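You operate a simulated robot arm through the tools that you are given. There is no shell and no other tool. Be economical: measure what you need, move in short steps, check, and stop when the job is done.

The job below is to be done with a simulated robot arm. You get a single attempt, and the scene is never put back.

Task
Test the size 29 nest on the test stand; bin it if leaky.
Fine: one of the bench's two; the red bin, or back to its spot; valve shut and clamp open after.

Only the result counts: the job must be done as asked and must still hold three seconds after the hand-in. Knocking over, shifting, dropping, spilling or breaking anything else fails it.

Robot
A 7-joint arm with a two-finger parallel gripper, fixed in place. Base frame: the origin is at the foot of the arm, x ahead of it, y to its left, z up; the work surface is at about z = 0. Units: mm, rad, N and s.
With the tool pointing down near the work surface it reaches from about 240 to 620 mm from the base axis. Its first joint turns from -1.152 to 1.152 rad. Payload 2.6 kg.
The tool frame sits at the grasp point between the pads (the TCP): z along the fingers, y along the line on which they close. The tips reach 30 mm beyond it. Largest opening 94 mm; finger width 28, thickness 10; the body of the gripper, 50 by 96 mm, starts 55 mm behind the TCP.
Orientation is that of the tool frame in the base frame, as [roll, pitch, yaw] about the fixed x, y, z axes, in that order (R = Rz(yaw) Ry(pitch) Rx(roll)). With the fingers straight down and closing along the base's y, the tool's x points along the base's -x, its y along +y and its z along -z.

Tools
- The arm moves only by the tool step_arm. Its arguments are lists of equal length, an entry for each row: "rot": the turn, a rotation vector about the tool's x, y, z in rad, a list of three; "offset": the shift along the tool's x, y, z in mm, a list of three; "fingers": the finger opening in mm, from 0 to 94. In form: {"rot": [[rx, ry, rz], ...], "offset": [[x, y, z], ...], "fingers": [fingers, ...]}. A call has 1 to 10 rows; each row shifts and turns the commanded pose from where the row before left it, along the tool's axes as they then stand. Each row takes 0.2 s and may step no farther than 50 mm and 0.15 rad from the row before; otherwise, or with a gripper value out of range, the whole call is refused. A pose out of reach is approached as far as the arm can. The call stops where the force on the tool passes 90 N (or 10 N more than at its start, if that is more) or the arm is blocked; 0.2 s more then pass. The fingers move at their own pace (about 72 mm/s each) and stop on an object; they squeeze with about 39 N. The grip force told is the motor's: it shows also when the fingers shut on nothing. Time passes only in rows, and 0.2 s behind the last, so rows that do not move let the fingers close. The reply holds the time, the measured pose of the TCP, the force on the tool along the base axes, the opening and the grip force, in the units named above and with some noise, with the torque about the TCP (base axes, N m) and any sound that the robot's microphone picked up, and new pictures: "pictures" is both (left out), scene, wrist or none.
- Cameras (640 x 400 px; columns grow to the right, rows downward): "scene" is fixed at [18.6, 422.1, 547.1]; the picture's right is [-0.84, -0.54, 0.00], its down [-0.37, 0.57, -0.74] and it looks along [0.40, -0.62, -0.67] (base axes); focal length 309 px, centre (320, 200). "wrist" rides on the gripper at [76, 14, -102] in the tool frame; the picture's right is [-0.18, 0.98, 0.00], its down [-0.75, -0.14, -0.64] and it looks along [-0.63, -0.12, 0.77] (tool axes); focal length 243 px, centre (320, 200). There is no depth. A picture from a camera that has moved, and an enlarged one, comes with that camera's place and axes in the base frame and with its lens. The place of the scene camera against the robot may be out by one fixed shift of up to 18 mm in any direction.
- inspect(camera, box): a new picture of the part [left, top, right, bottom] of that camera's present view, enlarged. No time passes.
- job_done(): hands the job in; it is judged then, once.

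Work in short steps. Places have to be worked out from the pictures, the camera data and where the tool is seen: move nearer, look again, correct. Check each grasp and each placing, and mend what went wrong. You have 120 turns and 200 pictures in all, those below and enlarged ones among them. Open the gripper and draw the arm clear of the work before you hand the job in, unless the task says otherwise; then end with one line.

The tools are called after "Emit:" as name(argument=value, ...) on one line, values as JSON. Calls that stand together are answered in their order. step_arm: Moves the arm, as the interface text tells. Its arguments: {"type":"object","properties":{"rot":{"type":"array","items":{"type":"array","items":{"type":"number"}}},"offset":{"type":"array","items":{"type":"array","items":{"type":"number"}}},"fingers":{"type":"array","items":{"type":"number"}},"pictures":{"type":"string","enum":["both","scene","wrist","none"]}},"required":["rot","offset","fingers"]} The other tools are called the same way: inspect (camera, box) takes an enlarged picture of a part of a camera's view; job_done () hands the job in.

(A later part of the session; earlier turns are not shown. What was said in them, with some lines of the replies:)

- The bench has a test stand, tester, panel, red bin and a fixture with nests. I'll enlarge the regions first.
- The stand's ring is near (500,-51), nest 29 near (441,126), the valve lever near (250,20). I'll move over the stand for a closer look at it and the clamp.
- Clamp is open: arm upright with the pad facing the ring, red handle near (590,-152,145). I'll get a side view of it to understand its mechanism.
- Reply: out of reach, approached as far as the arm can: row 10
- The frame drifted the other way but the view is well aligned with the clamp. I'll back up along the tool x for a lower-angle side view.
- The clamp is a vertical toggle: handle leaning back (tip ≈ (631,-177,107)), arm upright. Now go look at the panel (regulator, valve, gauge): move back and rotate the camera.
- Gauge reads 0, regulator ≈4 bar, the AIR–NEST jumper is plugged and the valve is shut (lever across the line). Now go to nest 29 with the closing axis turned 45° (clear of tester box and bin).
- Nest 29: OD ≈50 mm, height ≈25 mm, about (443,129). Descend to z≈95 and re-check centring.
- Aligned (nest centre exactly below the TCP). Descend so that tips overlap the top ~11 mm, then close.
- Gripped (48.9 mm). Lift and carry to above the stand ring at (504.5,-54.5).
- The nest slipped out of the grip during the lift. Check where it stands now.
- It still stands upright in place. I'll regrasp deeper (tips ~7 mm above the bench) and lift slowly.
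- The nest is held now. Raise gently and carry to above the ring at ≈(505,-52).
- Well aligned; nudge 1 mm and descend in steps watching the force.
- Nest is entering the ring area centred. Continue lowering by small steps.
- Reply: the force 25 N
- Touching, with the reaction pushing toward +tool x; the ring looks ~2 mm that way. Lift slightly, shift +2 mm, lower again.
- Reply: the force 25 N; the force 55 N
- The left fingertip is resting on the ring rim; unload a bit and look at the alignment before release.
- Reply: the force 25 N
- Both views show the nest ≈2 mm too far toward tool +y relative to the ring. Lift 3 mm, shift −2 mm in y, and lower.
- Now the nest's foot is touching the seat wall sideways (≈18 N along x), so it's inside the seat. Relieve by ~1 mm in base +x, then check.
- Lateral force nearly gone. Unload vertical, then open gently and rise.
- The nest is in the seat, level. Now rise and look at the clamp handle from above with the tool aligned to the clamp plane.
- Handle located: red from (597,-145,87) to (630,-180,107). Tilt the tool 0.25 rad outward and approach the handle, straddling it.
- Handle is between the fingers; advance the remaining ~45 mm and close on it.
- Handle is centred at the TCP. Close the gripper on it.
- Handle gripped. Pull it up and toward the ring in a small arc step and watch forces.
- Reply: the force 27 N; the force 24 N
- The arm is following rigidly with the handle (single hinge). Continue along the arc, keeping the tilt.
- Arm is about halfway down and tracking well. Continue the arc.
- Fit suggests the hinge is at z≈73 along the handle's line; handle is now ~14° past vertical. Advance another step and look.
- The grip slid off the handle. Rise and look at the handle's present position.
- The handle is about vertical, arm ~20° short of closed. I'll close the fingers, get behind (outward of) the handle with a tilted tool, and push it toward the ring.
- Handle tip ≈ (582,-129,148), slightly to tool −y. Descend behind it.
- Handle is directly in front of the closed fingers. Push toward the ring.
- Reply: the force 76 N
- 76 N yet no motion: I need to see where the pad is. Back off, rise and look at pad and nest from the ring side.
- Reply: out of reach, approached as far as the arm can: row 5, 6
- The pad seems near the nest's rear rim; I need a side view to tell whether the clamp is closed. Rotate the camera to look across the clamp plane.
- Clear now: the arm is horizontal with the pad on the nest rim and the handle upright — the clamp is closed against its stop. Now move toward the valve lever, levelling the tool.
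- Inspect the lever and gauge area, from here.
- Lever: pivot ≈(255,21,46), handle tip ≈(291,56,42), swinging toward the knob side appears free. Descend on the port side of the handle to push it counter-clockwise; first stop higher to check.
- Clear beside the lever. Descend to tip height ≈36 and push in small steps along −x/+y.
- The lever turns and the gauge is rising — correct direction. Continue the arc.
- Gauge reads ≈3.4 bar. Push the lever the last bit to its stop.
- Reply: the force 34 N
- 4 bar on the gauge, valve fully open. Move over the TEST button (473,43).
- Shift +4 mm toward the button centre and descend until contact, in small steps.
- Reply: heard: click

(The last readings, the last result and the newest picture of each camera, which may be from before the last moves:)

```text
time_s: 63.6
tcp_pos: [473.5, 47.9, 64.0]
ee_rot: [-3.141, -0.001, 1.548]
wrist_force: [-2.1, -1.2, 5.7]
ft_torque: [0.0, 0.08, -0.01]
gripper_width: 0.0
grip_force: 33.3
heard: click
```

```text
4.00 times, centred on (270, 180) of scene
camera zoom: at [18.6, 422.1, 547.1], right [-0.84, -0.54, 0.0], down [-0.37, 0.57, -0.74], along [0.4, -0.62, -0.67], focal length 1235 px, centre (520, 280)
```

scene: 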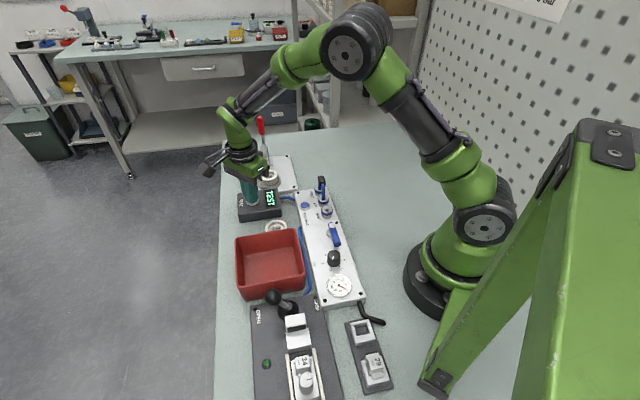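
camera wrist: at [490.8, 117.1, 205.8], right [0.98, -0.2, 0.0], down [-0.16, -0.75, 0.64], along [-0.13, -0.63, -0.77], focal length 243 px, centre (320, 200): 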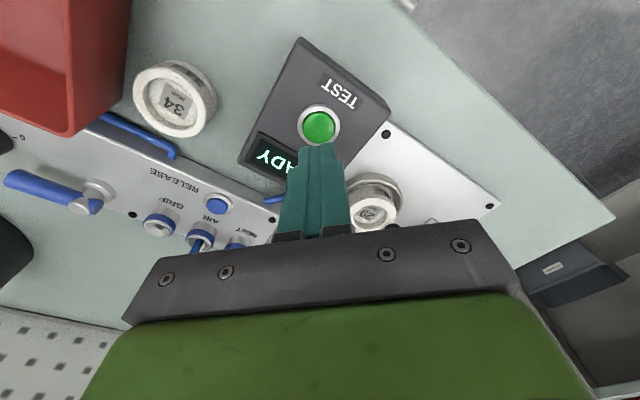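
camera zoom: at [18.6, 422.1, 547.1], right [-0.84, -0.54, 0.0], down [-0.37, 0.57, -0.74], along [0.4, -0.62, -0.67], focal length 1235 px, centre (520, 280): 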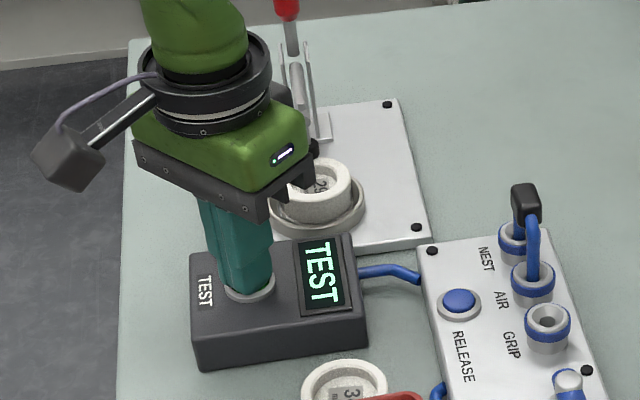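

Click heard, display shows "TEST". Rise and wait for the result.

Emit:
step_arm(rot=[[0, 0, 0], [0, 0, 0], [0, 0, 0], [0, 0, 0], [0, 0, 0], [0, 0, 0], [0, 0, 0], [0, 0, 0]], offset=[[0, 0, -10], [0, 0, -30], [0, 0, -30], [0, 0, -30], [0, 0, 0], [0, 0, 0], [0, 0, 0], [0, 0, 0]], fingers=[0, 0, 0, 0, 0, 0, 0, 0], pictures="none")

Emit:
inspect(camera="scene", box=[220, 130, 320, 230])

```text
time_s: 65.4
tcp_pos: [473.1, 47.2, 162.7]
ee_rot: [3.141, -0.002, 1.551]
wrist_force: [0.4, -0.9, -0.1]
ft_torque: [-0.03, 0.01, 0.03]
gripper_width: 0.0
grip_force: 32.6
```

```text
4.00 times, centred on (270, 180) of scene
camera zoom: at [18.6, 422.1, 547.1], right [-0.84, -0.54, 0.0], down [-0.37, 0.57, -0.74], along [0.4, -0.62, -0.67], focal length 1235 px, centre (520, 280)
```

zoom: 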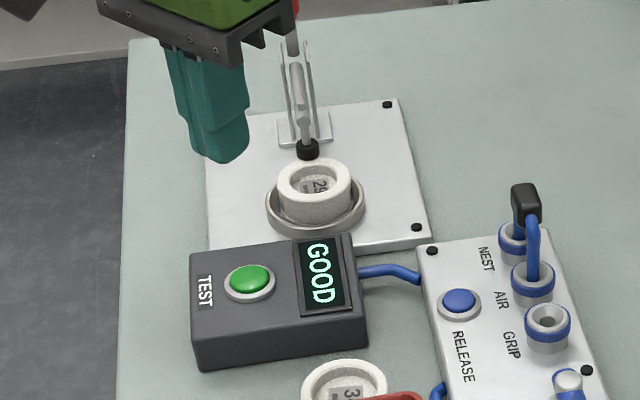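

Display shows GOOD. Wait a moment and verify it's stable, viewing the gauge too.

Emit:
step_arm(rot=[[0, 0, 0], [0, 0, 0], [0, 0, 0], [0, 0, 0], [0, 0, 0], [0, 0, 0]], offset=[[0, 0, 0], [0, 0, 0], [0, 0, 0], [0, 0, 0], [0, 0, 0], [0, 0, 0]], fingers=[0, 0, 0, 0, 0, 0], pictures="none")

Emit:
inspect(camera="scene", box=[220, 170, 380, 310])

```text
time_s: 66.8
tcp_pos: [473.1, 46.7, 162.6]
ee_rot: [3.142, 0.0, 1.55]
wrist_force: [-1.1, -0.1, 0.5]
ft_torque: [0.02, 0.0, 0.01]
gripper_width: 0.0
grip_force: 32.8
```

```text
2.86 times, centred on (300, 240) of scene
camera zoom: at [18.6, 422.1, 547.1], right [-0.84, -0.54, 0.0], down [-0.37, 0.57, -0.74], along [0.4, -0.62, -0.67], focal length 882 px, centre (377, 86)
```

zoom: 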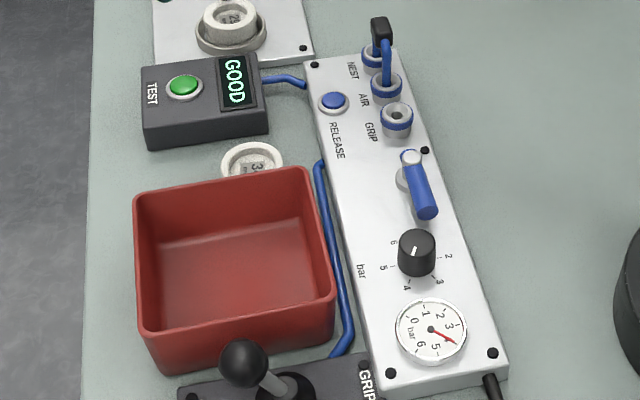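

Result GOOD → the nest goes back to its spot. First shut the valve: go to the lever with the tool aligned to it, fingers opened 60, so that the inner finger can pull it clockwise.

Emit:
step_arm(rot=[[0, 0, 0], [0, 0, 0], [0, 0, 0], [0, 0, 0], [0, 0, 0]], offset=[[2, -46, 6], [2, -46, 6], [2, -46, 6], [2, -46, 6], [2, -46.5, 6]], fingers=[0, 0, 0, 0, 20], pictures="none")

Emit:
step_arm(rot=[[0, 0, -0.15], [0, 0, -0.15], [0, 0, -0.15], [0, 0, -0.15], [0, 0, -0.15], [0, 0, -0.056]], offset=[[0, 0, 0], [0, 0, 0], [0, 0, 0], [0, 0, 0], [0, 0, 0], [0, 0, 0]], fingers=[60, 60, 60, 60, 60, 60], pictures="wrist")

Emit:
inspect(camera="wrist", box=[200, 40, 440, 220])

```text
time_s: 68.0
tcp_pos: [241.4, 63.2, 131.7]
ee_rot: [3.14, 0.0, 1.548]
wrist_force: [-0.2, -0.6, 0.9]
ft_torque: [0.03, -0.01, 0.04]
gripper_width: 20.0
grip_force: 0.2
```

```text
time_s: 69.4
tcp_pos: [242.4, 61.7, 133.6]
ee_rot: [-3.14, -0.001, 2.356]
wrist_force: [-0.3, -0.9, 0.1]
ft_torque: [0.0, 0.02, 0.01]
gripper_width: 60.0
grip_force: 0.0
camera wrist: at [199.7, 125.3, 235.1], right [0.83, 0.56, 0.0], down [0.43, -0.63, 0.64], along [0.36, -0.53, -0.77], focal length 243 px, centre (320, 200)
```

wrist: 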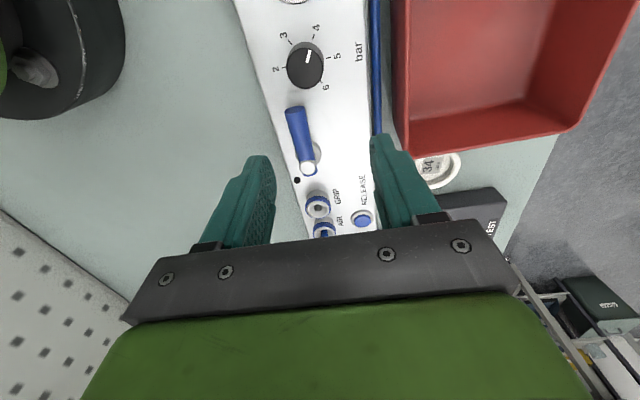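

```text
2.22 times, centred on (320, 130) of wrist
camera zoom: at [199.7, 125.3, 235.1], right [0.83, 0.56, 0.0], down [0.43, -0.63, 0.64], along [0.36, -0.53, -0.77], focal length 539 px, centre (320, 356)
```

zoom: 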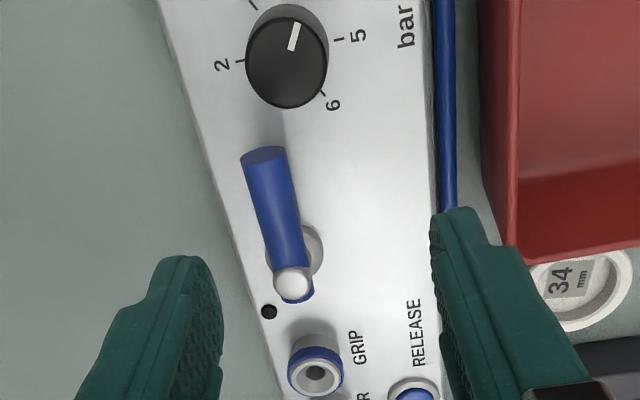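

Lever at 134°, geometry as planned. Descend to tip height 36 with the handle between the fingers.

Emit:
step_arm(rot=[[0, 0, 0], [0, 0, 0], [0, 0, 0]], offset=[[0, 0, 25], [0, 0, 25], [0, 0, 17]], fingers=[60, 60, 60], pictures="wrist")

```text
time_s: 70.2
tcp_pos: [242.9, 62.4, 66.5]
ee_rot: [-3.141, -0.002, 2.354]
wrist_force: [-0.1, -0.7, 0.5]
ft_torque: [-0.05, 0.0, 0.02]
gripper_width: 60.1
grip_force: 0.1
camera wrist: at [200.1, 125.5, 167.9], right [0.83, 0.56, 0.0], down [0.43, -0.63, 0.64], along [0.36, -0.53, -0.77], focal length 243 px, centre (320, 200)
```

wrist: 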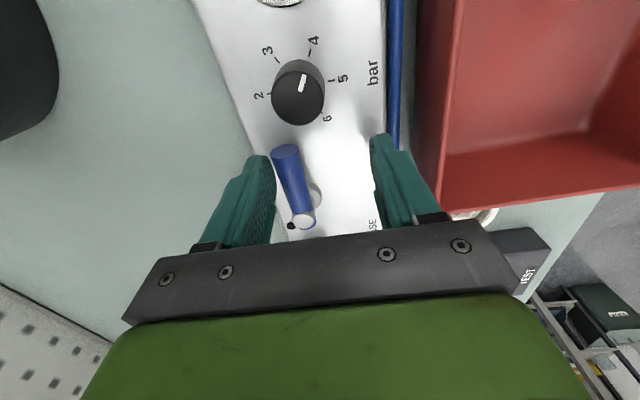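

Handle sits between the fingers. Swing the tool clockwise about the lever pivot, first half.

Emit:
step_arm(rot=[[0, 0, 0.15], [0, 0, 0.15], [0, 0, 0.15], [0, 0, 0.15], [0, 0, 0.15]], offset=[[-3.4, 5.45, 0], [-3.4, 5.45, 0], [-3.4, 5.45, 0], [-3.4, 5.45, 0], [-3.4, 5.45, 0]], fingers=[60, 60, 60, 60, 60], pictures="wrist")

```text
time_s: 71.4
tcp_pos: [274.8, 60.3, 66.1]
ee_rot: [-3.141, -0.001, 1.603]
wrist_force: [0.2, -0.2, -0.1]
ft_torque: [-0.04, 0.04, 0.04]
gripper_width: 60.4
grip_force: 0.6
camera wrist: at [287.2, 135.8, 167.8], right [0.99, -0.15, 0.0], down [-0.12, -0.76, 0.64], along [-0.1, -0.63, -0.77], focal length 243 px, centre (320, 200)
```

wrist: 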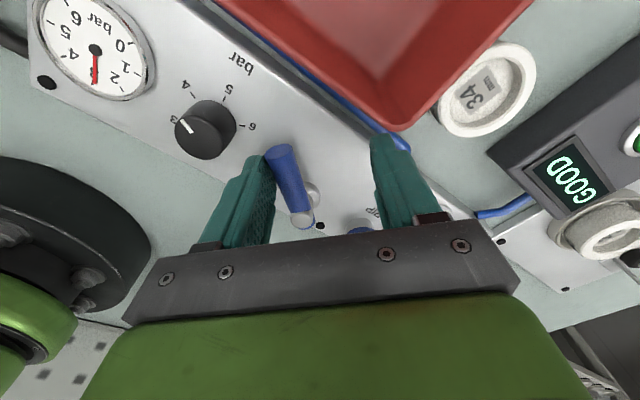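

Lever follows, gauge dropping (~3). Continue.

Emit:
step_arm(rot=[[0, 0, 0.15], [0, 0, 0.15], [0, 0, 0.15], [0, 0, 0.15], [0, 0, 0.15]], offset=[[-3.4, 5.45, 0], [-3.4, 5.45, 0], [-3.4, 5.45, 0], [-3.4, 5.45, 0], [-3.4, 5.45, 0]], fingers=[60, 60, 60, 60, 60], pictures="wrist")

```text
time_s: 72.6
tcp_pos: [295.4, 36.1, 65.9]
ee_rot: [-3.141, 0.001, 0.851]
wrist_force: [-1.0, 0.1, -0.2]
ft_torque: [0.0, 0.02, 0.02]
gripper_width: 60.6
grip_force: 0.3
camera wrist: at [357.3, 83.7, 168.1], right [0.62, -0.79, 0.0], down [-0.6, -0.47, 0.64], along [-0.5, -0.4, -0.77], focal length 243 px, centre (320, 200)
```

wrist: 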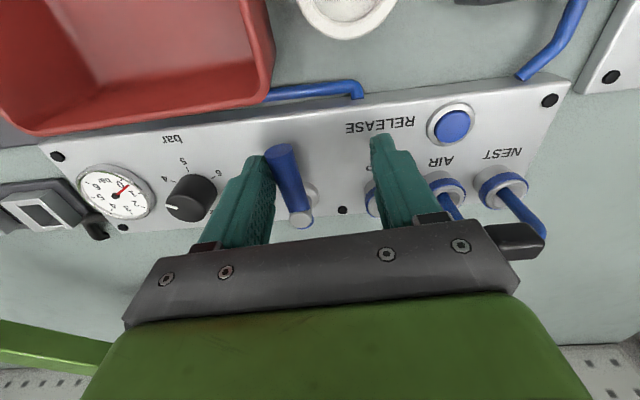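

Nearly closed. A little more until the stop.

Emit:
step_arm(rot=[[0, 0, 0.08], [0, 0, 0.08]], offset=[[-1.7, 2.9, 0], [-1.8, 2.9, 0]], fingers=[60, 60], pictures="none")

Emit:
inspect(camera="wrist", box=[60, 120, 380, 260])

```text
time_s: 73.2
tcp_pos: [297.0, 30.4, 65.2]
ee_rot: [-3.138, 0.002, 0.694]
wrist_force: [-6.2, 3.9, 1.6]
ft_torque: [0.12, 0.14, 0.18]
gripper_width: 63.9
grip_force: 3.8
```

```text
2.00 times, centred on (220, 190) of wrist
camera zoom: at [365.5, 67.7, 167.3], right [0.49, -0.87, 0.0], down [-0.67, -0.38, 0.64], along [-0.56, -0.31, -0.77], focal length 485 px, centre (520, 220)
```

zoom: 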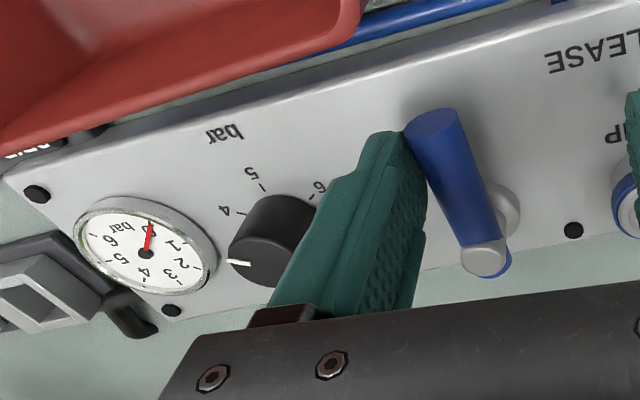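

Stop reached and the gauge reads 0: valve shut. Back off, rise and verify.

Emit:
step_arm(rot=[[0, 0, -0.1], [0, 0, 0], [0, 0, 0], [0, 0, 0]], offset=[[2, -4, 0], [0, 0, -30], [0, 0, -45], [0, 0, -45]], fingers=[60, 60, 60, 60], pictures="wrist")

Emit:
inspect(camera="scene", box=[220, 170, 380, 310])

```text
time_s: 74.2
tcp_pos: [295.6, 35.0, 187.5]
ee_rot: [3.141, 0.0, 0.793]
wrist_force: [0.7, -0.3, 0.5]
ft_torque: [-0.05, 0.0, 0.02]
gripper_width: 60.1
grip_force: 0.0
camera wrist: at [360.6, 78.5, 288.7], right [0.57, -0.82, 0.0], down [-0.63, -0.44, 0.64], along [-0.53, -0.37, -0.77], focal length 243 px, centre (320, 200)
```

wrist: 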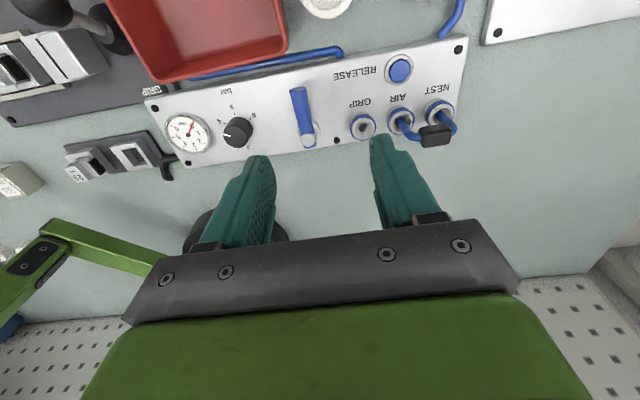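

```text
2.86 times, centred on (300, 240) of scene
camera zoom: at [18.6, 422.1, 547.1], right [-0.84, -0.54, 0.0], down [-0.37, 0.57, -0.74], along [0.4, -0.62, -0.67], focal length 882 px, centre (377, 86)
```

zoom: 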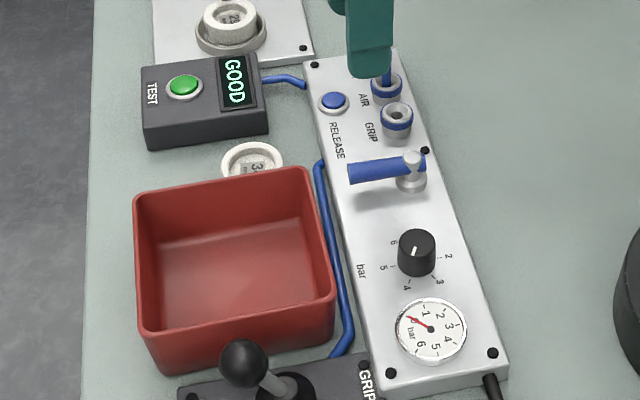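

Valve is shut, gauge 0. Now return to the clamp to open it: travel and re-align yaw to the clamp plane.

Emit:
step_arm(rot=[[0, 0, 0], [0, 0, 0], [0, 0, 0], [0, 0, 0], [0, 0, 0], [0, 0, 0]], offset=[[14.3, 40.7, -5], [14.3, 40.7, -5], [14.3, 40.7, -5], [14.3, 40.7, 0], [14.3, 40.7, 0], [14.3, 40.7, 0]], fingers=[30, 0, 0, 0, 0, 0], pictures="none")

Emit:
step_arm(rot=[[0, 0, -0.15], [0, 0, -0.15], [0, 0, -0.15], [0, 0, -0.15], [0, 0, -0.15], [0, 0, -0.15], [0, 0, -0.15], [0, 0, -0.15], [0, 0, -0.15], [0, 0, -0.15]], offset=[[0, 0, 0], [0, 0, 0], [0, 0, 0], [0, 0, 0], [0, 0, 0], [0, 0, 0], [0, 0, 0], [0, 0, 0], [0, 0, 0], [0, 0, 0]], fingers=[0, 0, 0, 0, 0, 0, 0, 0, 0, 0], pictures="wrist")

Emit:
inspect(camera="wrist", box=[240, 60, 400, 220])

```text
time_s: 75.6
tcp_pos: [532.3, -76.0, 200.4]
ee_rot: [-3.141, 0.001, 0.796]
wrist_force: [0.6, -0.1, 0.0]
ft_torque: [-0.02, 0.03, -0.02]
gripper_width: 0.0
grip_force: 33.0
```

```text
time_s: 77.8
tcp_pos: [531.1, -74.0, 200.2]
ee_rot: [-3.141, 0.0, 2.299]
wrist_force: [-0.4, -0.1, -0.5]
ft_torque: [-0.01, -0.01, 0.0]
gripper_width: 0.0
grip_force: 33.0
camera wrist: at [492.0, -9.3, 302.8], right [0.86, 0.52, 0.0], down [0.4, -0.66, 0.64], along [0.33, -0.55, -0.77], focal length 243 px, centre (320, 200)
```

wrist: 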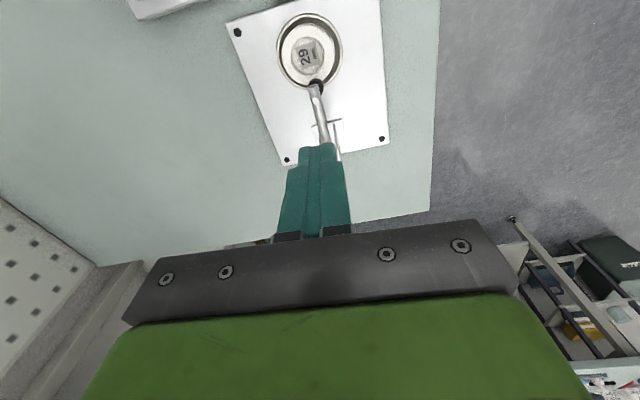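

```text
2.50 times, centred on (320, 140) of wrist
camera zoom: at [492.0, -9.3, 302.8], right [0.86, 0.52, 0.0], down [0.4, -0.66, 0.64], along [0.33, -0.55, -0.77], focal length 606 px, centre (320, 350)
```

zoom: 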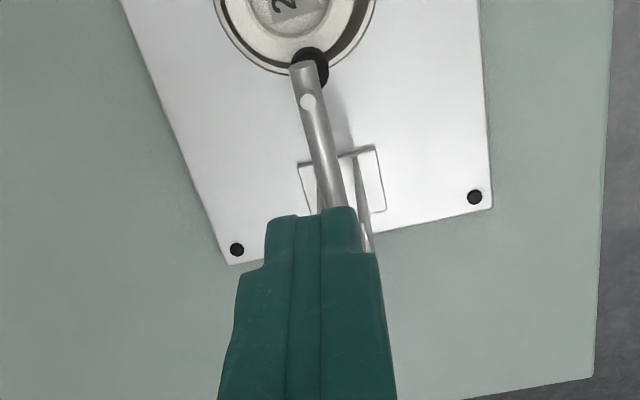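

Aligned over the clamp arm on the ring side. Tilt 0.3 rad outward and descend in front of the handle.

Emit:
step_arm(rot=[[0, -0.15, 0], [0, -0.15, 0], [0, 0, 0], [0, 0, 0]], offset=[[0, 0, 0], [0, 0, 0], [-5.9, -1, 38], [-5.9, -1, 38]], fingers=[0, 0, 0, 0], pictures="both")

Emit:
inspect(camera="scene", box=[230, 90, 310, 200])

```text
time_s: 78.8
tcp_pos: [552.2, -100.9, 130.9]
ee_rot: [-3.14, 0.299, 2.294]
wrist_force: [0.2, 0.4, 0.4]
ft_torque: [-0.01, 0.01, 0.0]
gripper_width: 0.1
grip_force: 33.1
camera wrist: at [495.1, -15.6, 206.2], right [0.85, 0.52, 0.05], down [0.24, -0.49, 0.84], along [0.46, -0.7, -0.55], focal length 243 px, centre (320, 200)
```

scene: 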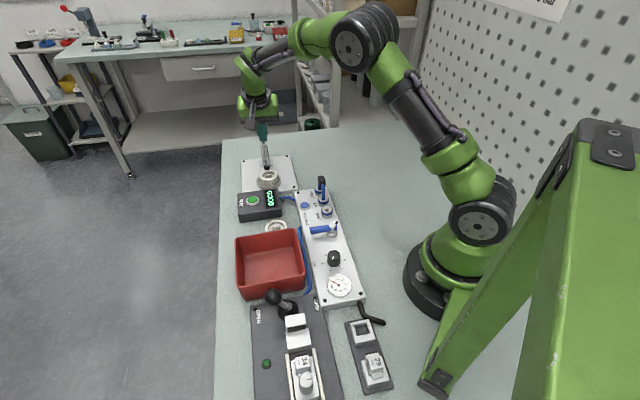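
wrist: 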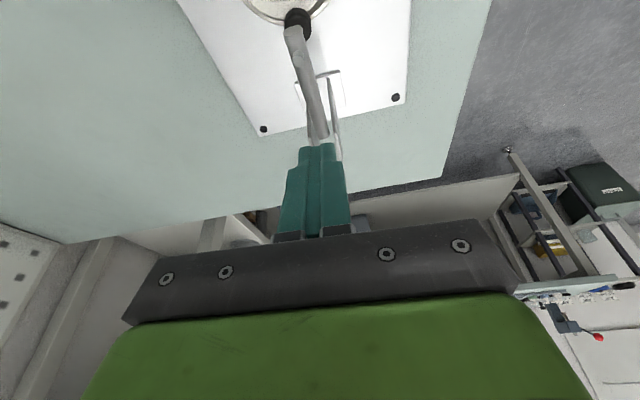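

```text
3.64 times, centred on (270, 145) of scene
camera zoom: at [18.6, 422.2, 547.1], right [-0.84, -0.54, 0.0], down [-0.37, 0.57, -0.74], along [0.4, -0.62, -0.67], focal length 1123 px, centre (502, 400)
```

zoom: 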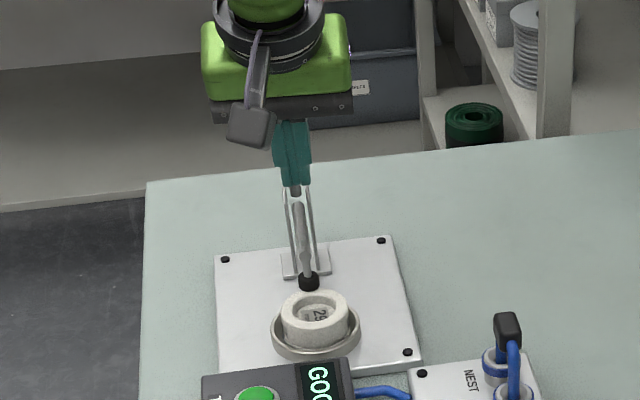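

Fingers are in front of the handle. Push outward.

Emit:
step_arm(rot=[[0, 0, 0], [0, 0, 0], [0, 0, 0], [0, 0, 0]], offset=[[-5.7, 0, 1.8], [-5.7, 0, 1.8], [-5.7, 0, 1.8], [-5.7, 0, 1.8]], fingers=[0, 0, 0, 0], pictures="wrist")

```text
time_s: 79.8
tcp_pos: [567.8, -119.5, 130.9]
ee_rot: [-3.141, 0.3, 2.296]
wrist_force: [0.9, 1.0, 0.2]
ft_torque: [0.0, -0.01, -0.01]
gripper_width: 0.0
grip_force: 33.4
camera wrist: at [510.9, -34.1, 206.4], right [0.85, 0.52, 0.05], down [0.25, -0.49, 0.84], along [0.46, -0.7, -0.55], focal length 243 px, centre (320, 200)
```

wrist: 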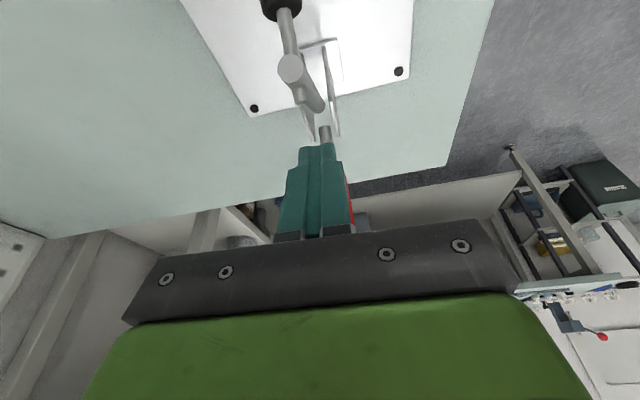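

The arm is lifting easily. Continue outward and slightly down, recentring 2 mm laterally.

Emit:
step_arm(rot=[[0, 0, 0], [0, 0, 0], [0, 0, 0], [0, 0, 0]], offset=[[-5.2, 1, 3.2], [-4.8, 1, 4.6], [-4.8, 0, 4.6], [-4.8, 0, 4.6]], fingers=[0, 0, 0, 0], pictures="wrist")

```text
time_s: 80.8
tcp_pos: [583.8, -132.0, 122.4]
ee_rot: [3.14, 0.288, 2.287]
wrist_force: [-57.8, 24.0, 40.9]
ft_torque: [-0.04, 0.81, -0.39]
gripper_width: 0.1
grip_force: 33.5
camera wrist: at [527.5, -47.1, 199.8], right [0.86, 0.51, 0.06], down [0.25, -0.5, 0.83], along [0.45, -0.7, -0.56], focal length 243 px, centre (320, 200)
```

wrist: 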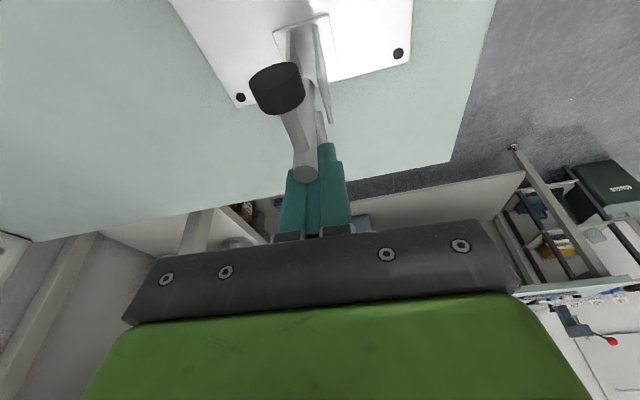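

Solid stop reached (≈70 N): clamp is fully open. Retreat along the tool axis and verify.

Emit:
step_arm(rot=[[0, 0, 0], [0, 0, 0], [0, 0, 0], [0, 0, 0]], offset=[[0.5, 0, -10], [0, 0, -25], [0, 0, -35], [0, 0, -40]], fingers=[0, 0, 0, 0], pictures="wrist")

Emit:
inspect(camera="scene", box=[225, 110, 315, 200])

```text
time_s: 81.8
tcp_pos: [562.1, -111.7, 226.4]
ee_rot: [-3.142, 0.299, 2.295]
wrist_force: [-0.3, 1.4, -0.4]
ft_torque: [-0.02, -0.01, -0.03]
gripper_width: 0.0
grip_force: 33.4
camera wrist: at [505.8, -25.3, 301.5], right [0.85, 0.52, 0.05], down [0.25, -0.49, 0.84], along [0.46, -0.7, -0.55], focal length 243 px, centre (320, 200)
```

wrist: 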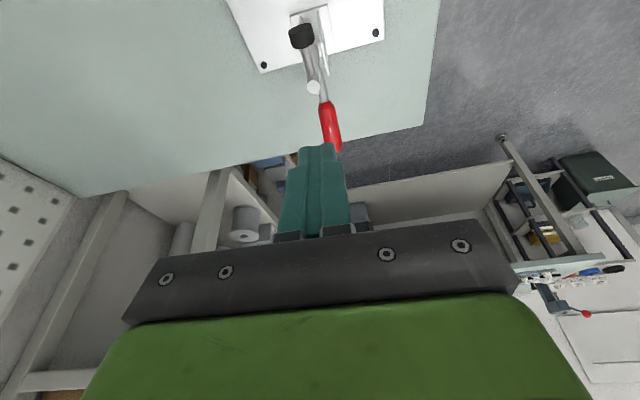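

```text
4.44 times, centred on (270, 155) of scene
camera zoom: at [18.6, 422.1, 547.1], right [-0.84, -0.54, 0.0], down [-0.37, 0.57, -0.74], along [0.4, -0.62, -0.67], focal length 1372 px, centre (542, 400)
```

zoom: 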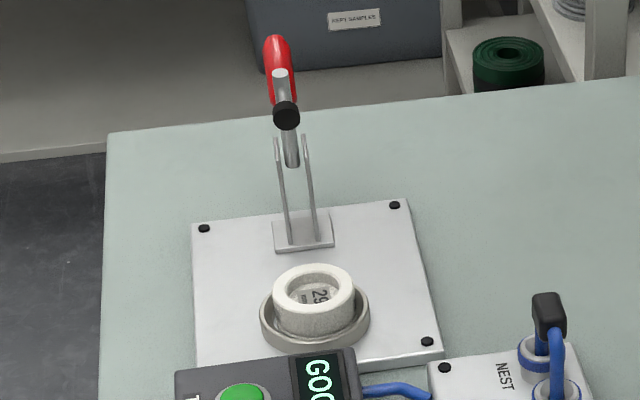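

Clamp is back at its original open position. Level the tool, go above the nest and look.

Emit:
step_arm(rot=[[0, 0.15, 0], [0, 0.15, 0], [0, 0, -0.06], [0, 0, 0], [0, 0, 0], [0, 0, 0], [0, 0, 0]], offset=[[0, 0, 0], [0, 0, 0], [28, -2, 0], [28, -2, 0], [28, 0, 0], [0, 0, 45], [0, 0, 45]], fingers=[0, 40, 80, 80, 80, 80, 80], pictures="wrist")

Emit:
inspect(camera="wrist", box=[240, 60, 400, 180])

```text
time_s: 83.4
tcp_pos: [501.8, -53.7, 136.7]
ee_rot: [3.141, -0.001, 2.354]
wrist_force: [1.0, 1.0, -0.1]
ft_torque: [0.04, 0.01, 0.02]
gripper_width: 79.9
grip_force: 0.0
camera wrist: at [459.5, 9.8, 238.6], right [0.83, 0.56, 0.0], down [0.43, -0.63, 0.64], along [0.36, -0.53, -0.77], focal length 243 px, centre (320, 200)
```

wrist: 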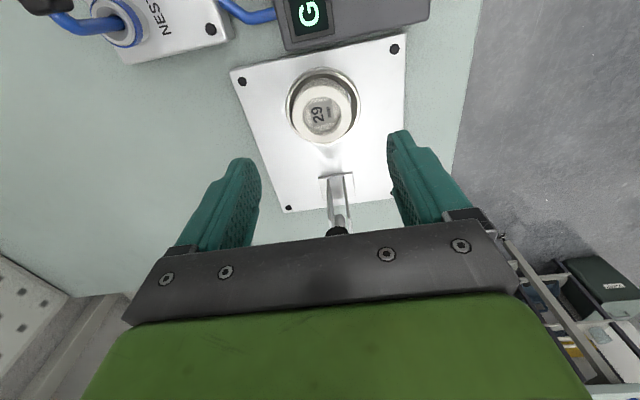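

```text
3.33 times, centred on (320, 120) of wrist
camera zoom: at [459.5, 9.8, 238.6], right [0.83, 0.56, 0.0], down [0.43, -0.63, 0.64], along [0.36, -0.53, -0.77], focal length 809 px, centre (320, 467)
```

zoom: 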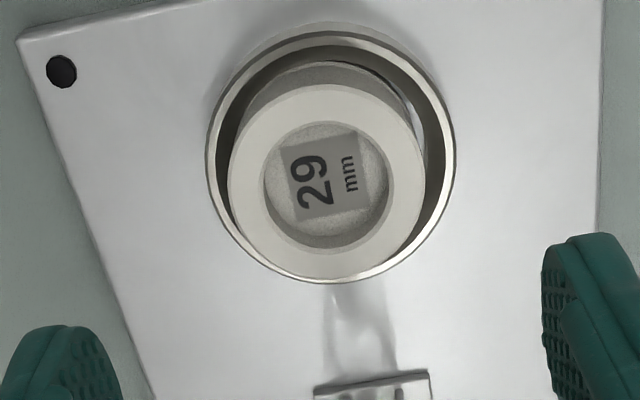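

Nest centre is 1–2 mm off the TCP; correct, descend so tips are just above the ring rim, and close.

Emit:
step_arm(rot=[[0, 0, 0], [0, 0, 0], [0, 0, 0], [0, 0, 0]], offset=[[1, 1.8, 35], [0, 0, 35], [0, 0, 12], [0, 0, 0]], fingers=[80, 80, 76, 72], pictures="none")

Emit:
step_arm(rot=[[0, 0, 0], [0, 0, 0], [0, 0, 0], [0, 0, 0]], offset=[[0, 0, 1], [0, 0, 1], [0, 0, 1], [0, 0, 0]], fingers=[54, 54, 54, 54], pictures="none")

```text
time_s: 84.4
tcp_pos: [503.6, -51.9, 54.3]
ee_rot: [3.14, 0.001, 2.355]
wrist_force: [-0.2, 0.0, -0.2]
ft_torque: [-0.01, 0.01, 0.02]
gripper_width: 71.9
grip_force: 0.0
```

```text
time_s: 85.4
tcp_pos: [502.8, -51.6, 52.1]
ee_rot: [3.141, -0.001, 2.353]
wrist_force: [-0.5, -0.1, 3.9]
ft_torque: [-0.04, 0.15, -0.02]
gripper_width: 54.3
grip_force: 0.2
```

Tips just touch the rim (4 N). Close and lift very slowly.

Emit:
step_arm(rot=[[0, 0, 0], [0, 0, 0], [0, 0, 0], [0, 0, 0]], offset=[[0, 0, 0], [0, 0, 0], [0, 0, 0], [0, 0, 0]], fingers=[40, 30, 30, 30], pictures="none")

Emit:
step_arm(rot=[[0, 0, 0], [0, 0, 0], [0, 0, 0], [0, 0, 0], [0, 0, 0], [0, 0, 0], [0, 0, 0], [0, 0, 0]], offset=[[0, 0, -1], [0, 0, -1.5], [0, 0, -2], [0, 0, -2.5], [0, 0, -3], [0, 0, -3], [0, 0, -3], [0, 0, -3]], fingers=[30, 30, 30, 30, 30, 30, 30, 30], pictures="wrist")

```text
time_s: 86.4
tcp_pos: [503.4, -50.7, 51.5]
ee_rot: [-3.141, 0.0, 2.354]
wrist_force: [-0.8, -2.2, 5.6]
ft_torque: [-0.08, 0.08, -0.01]
gripper_width: 48.9
grip_force: 39.0
```

```text
time_s: 88.2
tcp_pos: [501.6, -50.8, 70.3]
ee_rot: [3.141, 0.0, 2.355]
wrist_force: [0.2, 0.6, 0.3]
ft_torque: [0.02, -0.02, 0.03]
gripper_width: 49.0
grip_force: 39.3
camera wrist: at [459.7, 12.3, 172.4], right [0.83, 0.56, 0.0], down [0.43, -0.63, 0.64], along [0.36, -0.53, -0.77], focal length 243 px, centre (320, 200)
```

wrist: 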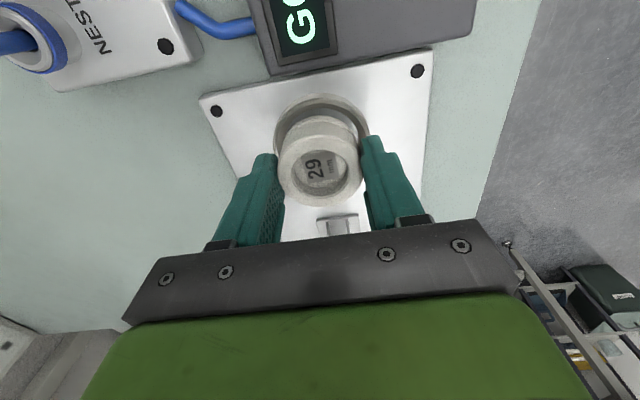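

Held. Keep lifting gently.

Emit:
step_arm(rot=[[0, 0, 0], [0, 0, 0], [0, 0, 0], [0, 0, 0], [0, 0, 0], [0, 0, 0], [0, 0, 0]], offset=[[0, 0, -4], [0, 0, -6], [0, 0, -8], [0, 0, -8], [0, 0, -8], [0, 0, -6], [0, 0, -3]], fingers=[30, 30, 30, 30, 30, 30, 30], pictures="none")

```text
time_s: 89.8
tcp_pos: [502.6, -51.4, 112.7]
ee_rot: [-3.141, -0.002, 2.355]
wrist_force: [-0.1, -0.7, -1.1]
ft_torque: [0.0, -0.01, -0.02]
gripper_width: 48.9
grip_force: 39.4
```

Emit:
step_arm(rot=[[0, 0, 0], [0, 0, 0], [0, 0, 0], [0, 0, 0], [0, 0, 0], [0, 0, 0], [0, 0, 0], [0, 0, 0], [0, 0, 0]], offset=[[8, 4, 0], [16, 8, 0], [22, 11, 0], [25, 13, 0], [25, 13, 0], [25, 13, 0], [22, 11, 0], [16, 8, 0], [10, 5, 0]], fingers=[30, 30, 30, 30, 30, 30, 30, 30, 30], pictures="wrist")

```text
time_s: 91.8
tcp_pos: [444.2, 130.5, 113.0]
ee_rot: [3.14, 0.0, 2.354]
wrist_force: [-0.8, -0.2, 0.1]
ft_torque: [-0.02, -0.01, 0.03]
gripper_width: 48.7
grip_force: 39.6
camera wrist: at [400.9, 193.0, 215.0], right [0.83, 0.56, 0.0], down [0.43, -0.63, 0.64], along [0.36, -0.53, -0.77], focal length 243 px, centre (320, 200)
```

wrist: 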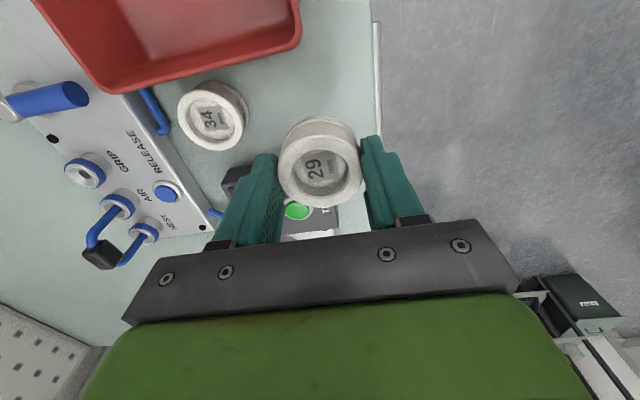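

Nest held above its spot. Small correction and lower it; final millimetres by force.

Emit:
step_arm(rot=[[0, 0, 0], [0, 0, 0], [0, 0, 0], [0, 0, 0], [0, 0, 0], [0, 0, 0], [0, 0, 0]], offset=[[-0.5, -1, 8], [0, 0, 14], [0, 0, 16], [0, 0, 14], [0, 0, 8], [0, 0, 5], [0, 0, 2]], fingers=[30, 30, 30, 30, 30, 30, 30], pictures="none")

Emit:
step_arm(rot=[[0, 0, 0], [0, 0, 0]], offset=[[0, 0, 1.5], [0, 0, 1]], fingers=[30, 30], pictures="none")

```text
time_s: 93.4
tcp_pos: [444.3, 128.1, 45.1]
ee_rot: [3.141, -0.003, 2.356]
wrist_force: [0.3, -0.3, -0.1]
ft_torque: [0.01, -0.02, 0.01]
gripper_width: 49.0
grip_force: 38.8
```

```text
time_s: 94.0
tcp_pos: [444.6, 128.3, 43.4]
ee_rot: [3.14, 0.001, 2.355]
wrist_force: [-0.1, -0.4, 0.5]
ft_torque: [0.02, 0.03, -0.02]
gripper_width: 49.1
grip_force: 38.7
```

Emit:
step_arm(rot=[[0, 0, 0], [0, 0, 0]], offset=[[0, 0, 0.8], [0, 0, 0.7]], fingers=[30, 30], pictures="none")

Emit:
step_arm(rot=[[0, 0, 0], [0, 0, 0]], offset=[[0, 0, 0.7], [0, 0, 0.7]], fingers=[30, 30], pictures="wrist")

```text
time_s: 94.6
tcp_pos: [444.2, 128.7, 41.6]
ee_rot: [-3.141, 0.002, 2.355]
wrist_force: [-0.2, -0.1, -0.3]
ft_torque: [-0.04, 0.03, -0.02]
gripper_width: 48.9
grip_force: 39.0
```

```text
time_s: 95.2
tcp_pos: [443.7, 129.1, 41.3]
ee_rot: [-3.141, 0.0, 2.355]
wrist_force: [-1.8, -0.4, 4.5]
ft_torque: [-0.08, 0.11, 0.0]
gripper_width: 49.0
grip_force: 38.4
camera wrist: at [401.2, 191.4, 143.2], right [0.83, 0.56, 0.0], down [0.43, -0.63, 0.64], along [0.36, -0.53, -0.77], focal length 243 px, centre (320, 200)
```

wrist: 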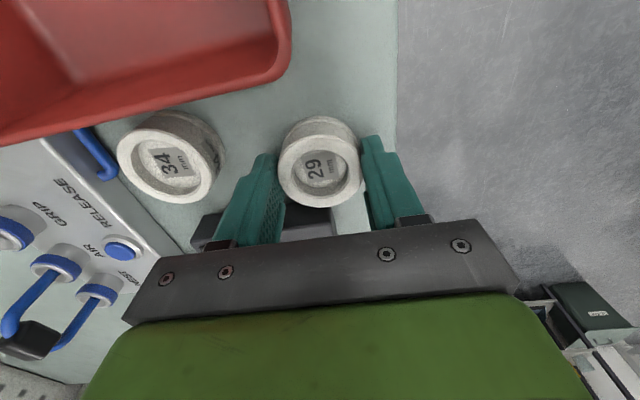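

The nest rests on the bench at its spot (4.5 N). Release, rise, and verify.

Emit:
step_arm(rot=[[0, 0, 0], [0, 0, 0], [0, 0, 0], [0, 0, 0]], offset=[[0, 0, 0], [0, 0, 0], [0, 0, 0], [0, 0, 0]], fingers=[53, 60, 70, 80], pictures="none")

Emit:
step_arm(rot=[[0, 0, 0], [0, 0, 0], [0, 0, 0], [0, 0, 0], [0, 0, 0]], offset=[[0, 0, -8], [0, 0, -25], [0, 0, -40], [0, 0, -45], [0, 0, -25]], fingers=[80, 80, 80, 80, 80], pictures="both")

Emit:
inspect(camera="wrist", box=[240, 40, 400, 140])

Emit:
inspect(camera="scene", box=[220, 110, 380, 310])

```text
time_s: 96.2
tcp_pos: [444.4, 129.5, 40.8]
ee_rot: [-3.14, 0.001, 2.354]
wrist_force: [-0.3, 0.1, 0.2]
ft_torque: [0.03, -0.01, -0.02]
gripper_width: 79.9
grip_force: 0.0
```

```text
time_s: 97.4
tcp_pos: [443.2, 128.2, 183.8]
ee_rot: [-3.14, 0.0, 2.353]
wrist_force: [0.4, -0.2, 0.4]
ft_torque: [-0.01, -0.01, 0.01]
gripper_width: 80.1
grip_force: 0.1
camera wrist: at [401.5, 191.4, 286.2], right [0.83, 0.56, 0.0], down [0.43, -0.63, 0.64], along [0.36, -0.53, -0.77], focal length 243 px, centre (320, 200)
```

scene: 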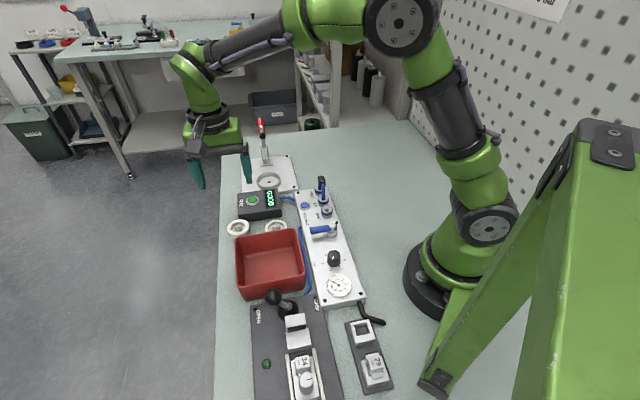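
wrist: 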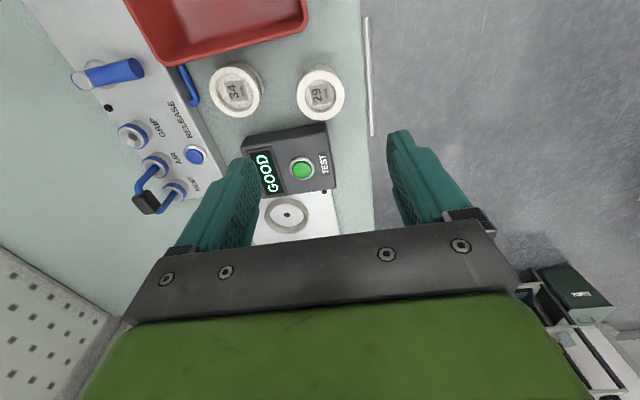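

```text
4.00 times, centred on (320, 90) of wrist
camera zoom: at [401.5, 191.4, 286.2], right [0.83, 0.56, 0.0], down [0.43, -0.63, 0.64], along [0.36, -0.53, -0.77], focal length 970 px, centre (320, 640)
```

zoom: 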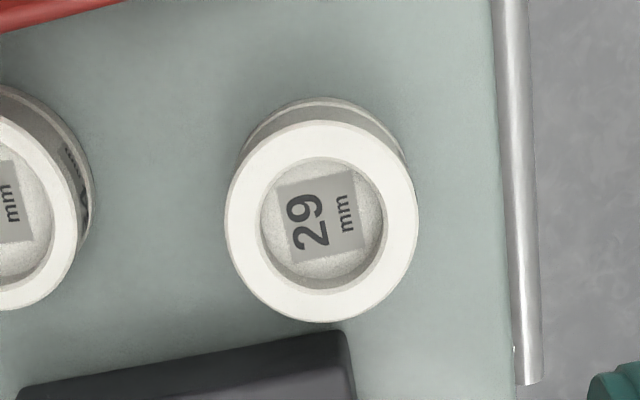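

```text
2.00 times, centred on (300, 210) of scene
camera zoom: at [18.6, 422.1, 547.1], right [-0.84, -0.54, 0.0], down [-0.37, 0.57, -0.74], along [0.4, -0.62, -0.67], focal length 617 px, centre (360, 180)
```

zoom: 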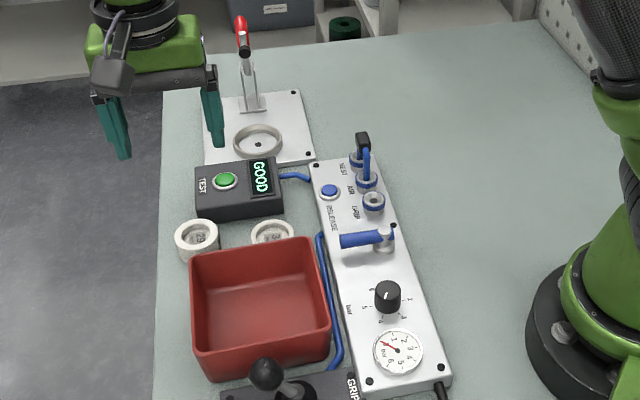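

Nest 29 stands upright at its spot, within about 2 mm. The valve is shut, the gauge reads 0, the clamp is open, and the arm is clear with the gripper open. Handing in.

Emit:
job_done()

```text
The job is handed in.
```

The size 29 nest tested GOOD at 4 bar, so it went back to its spot rather than the bin; the valve is shut and the clamp is open.
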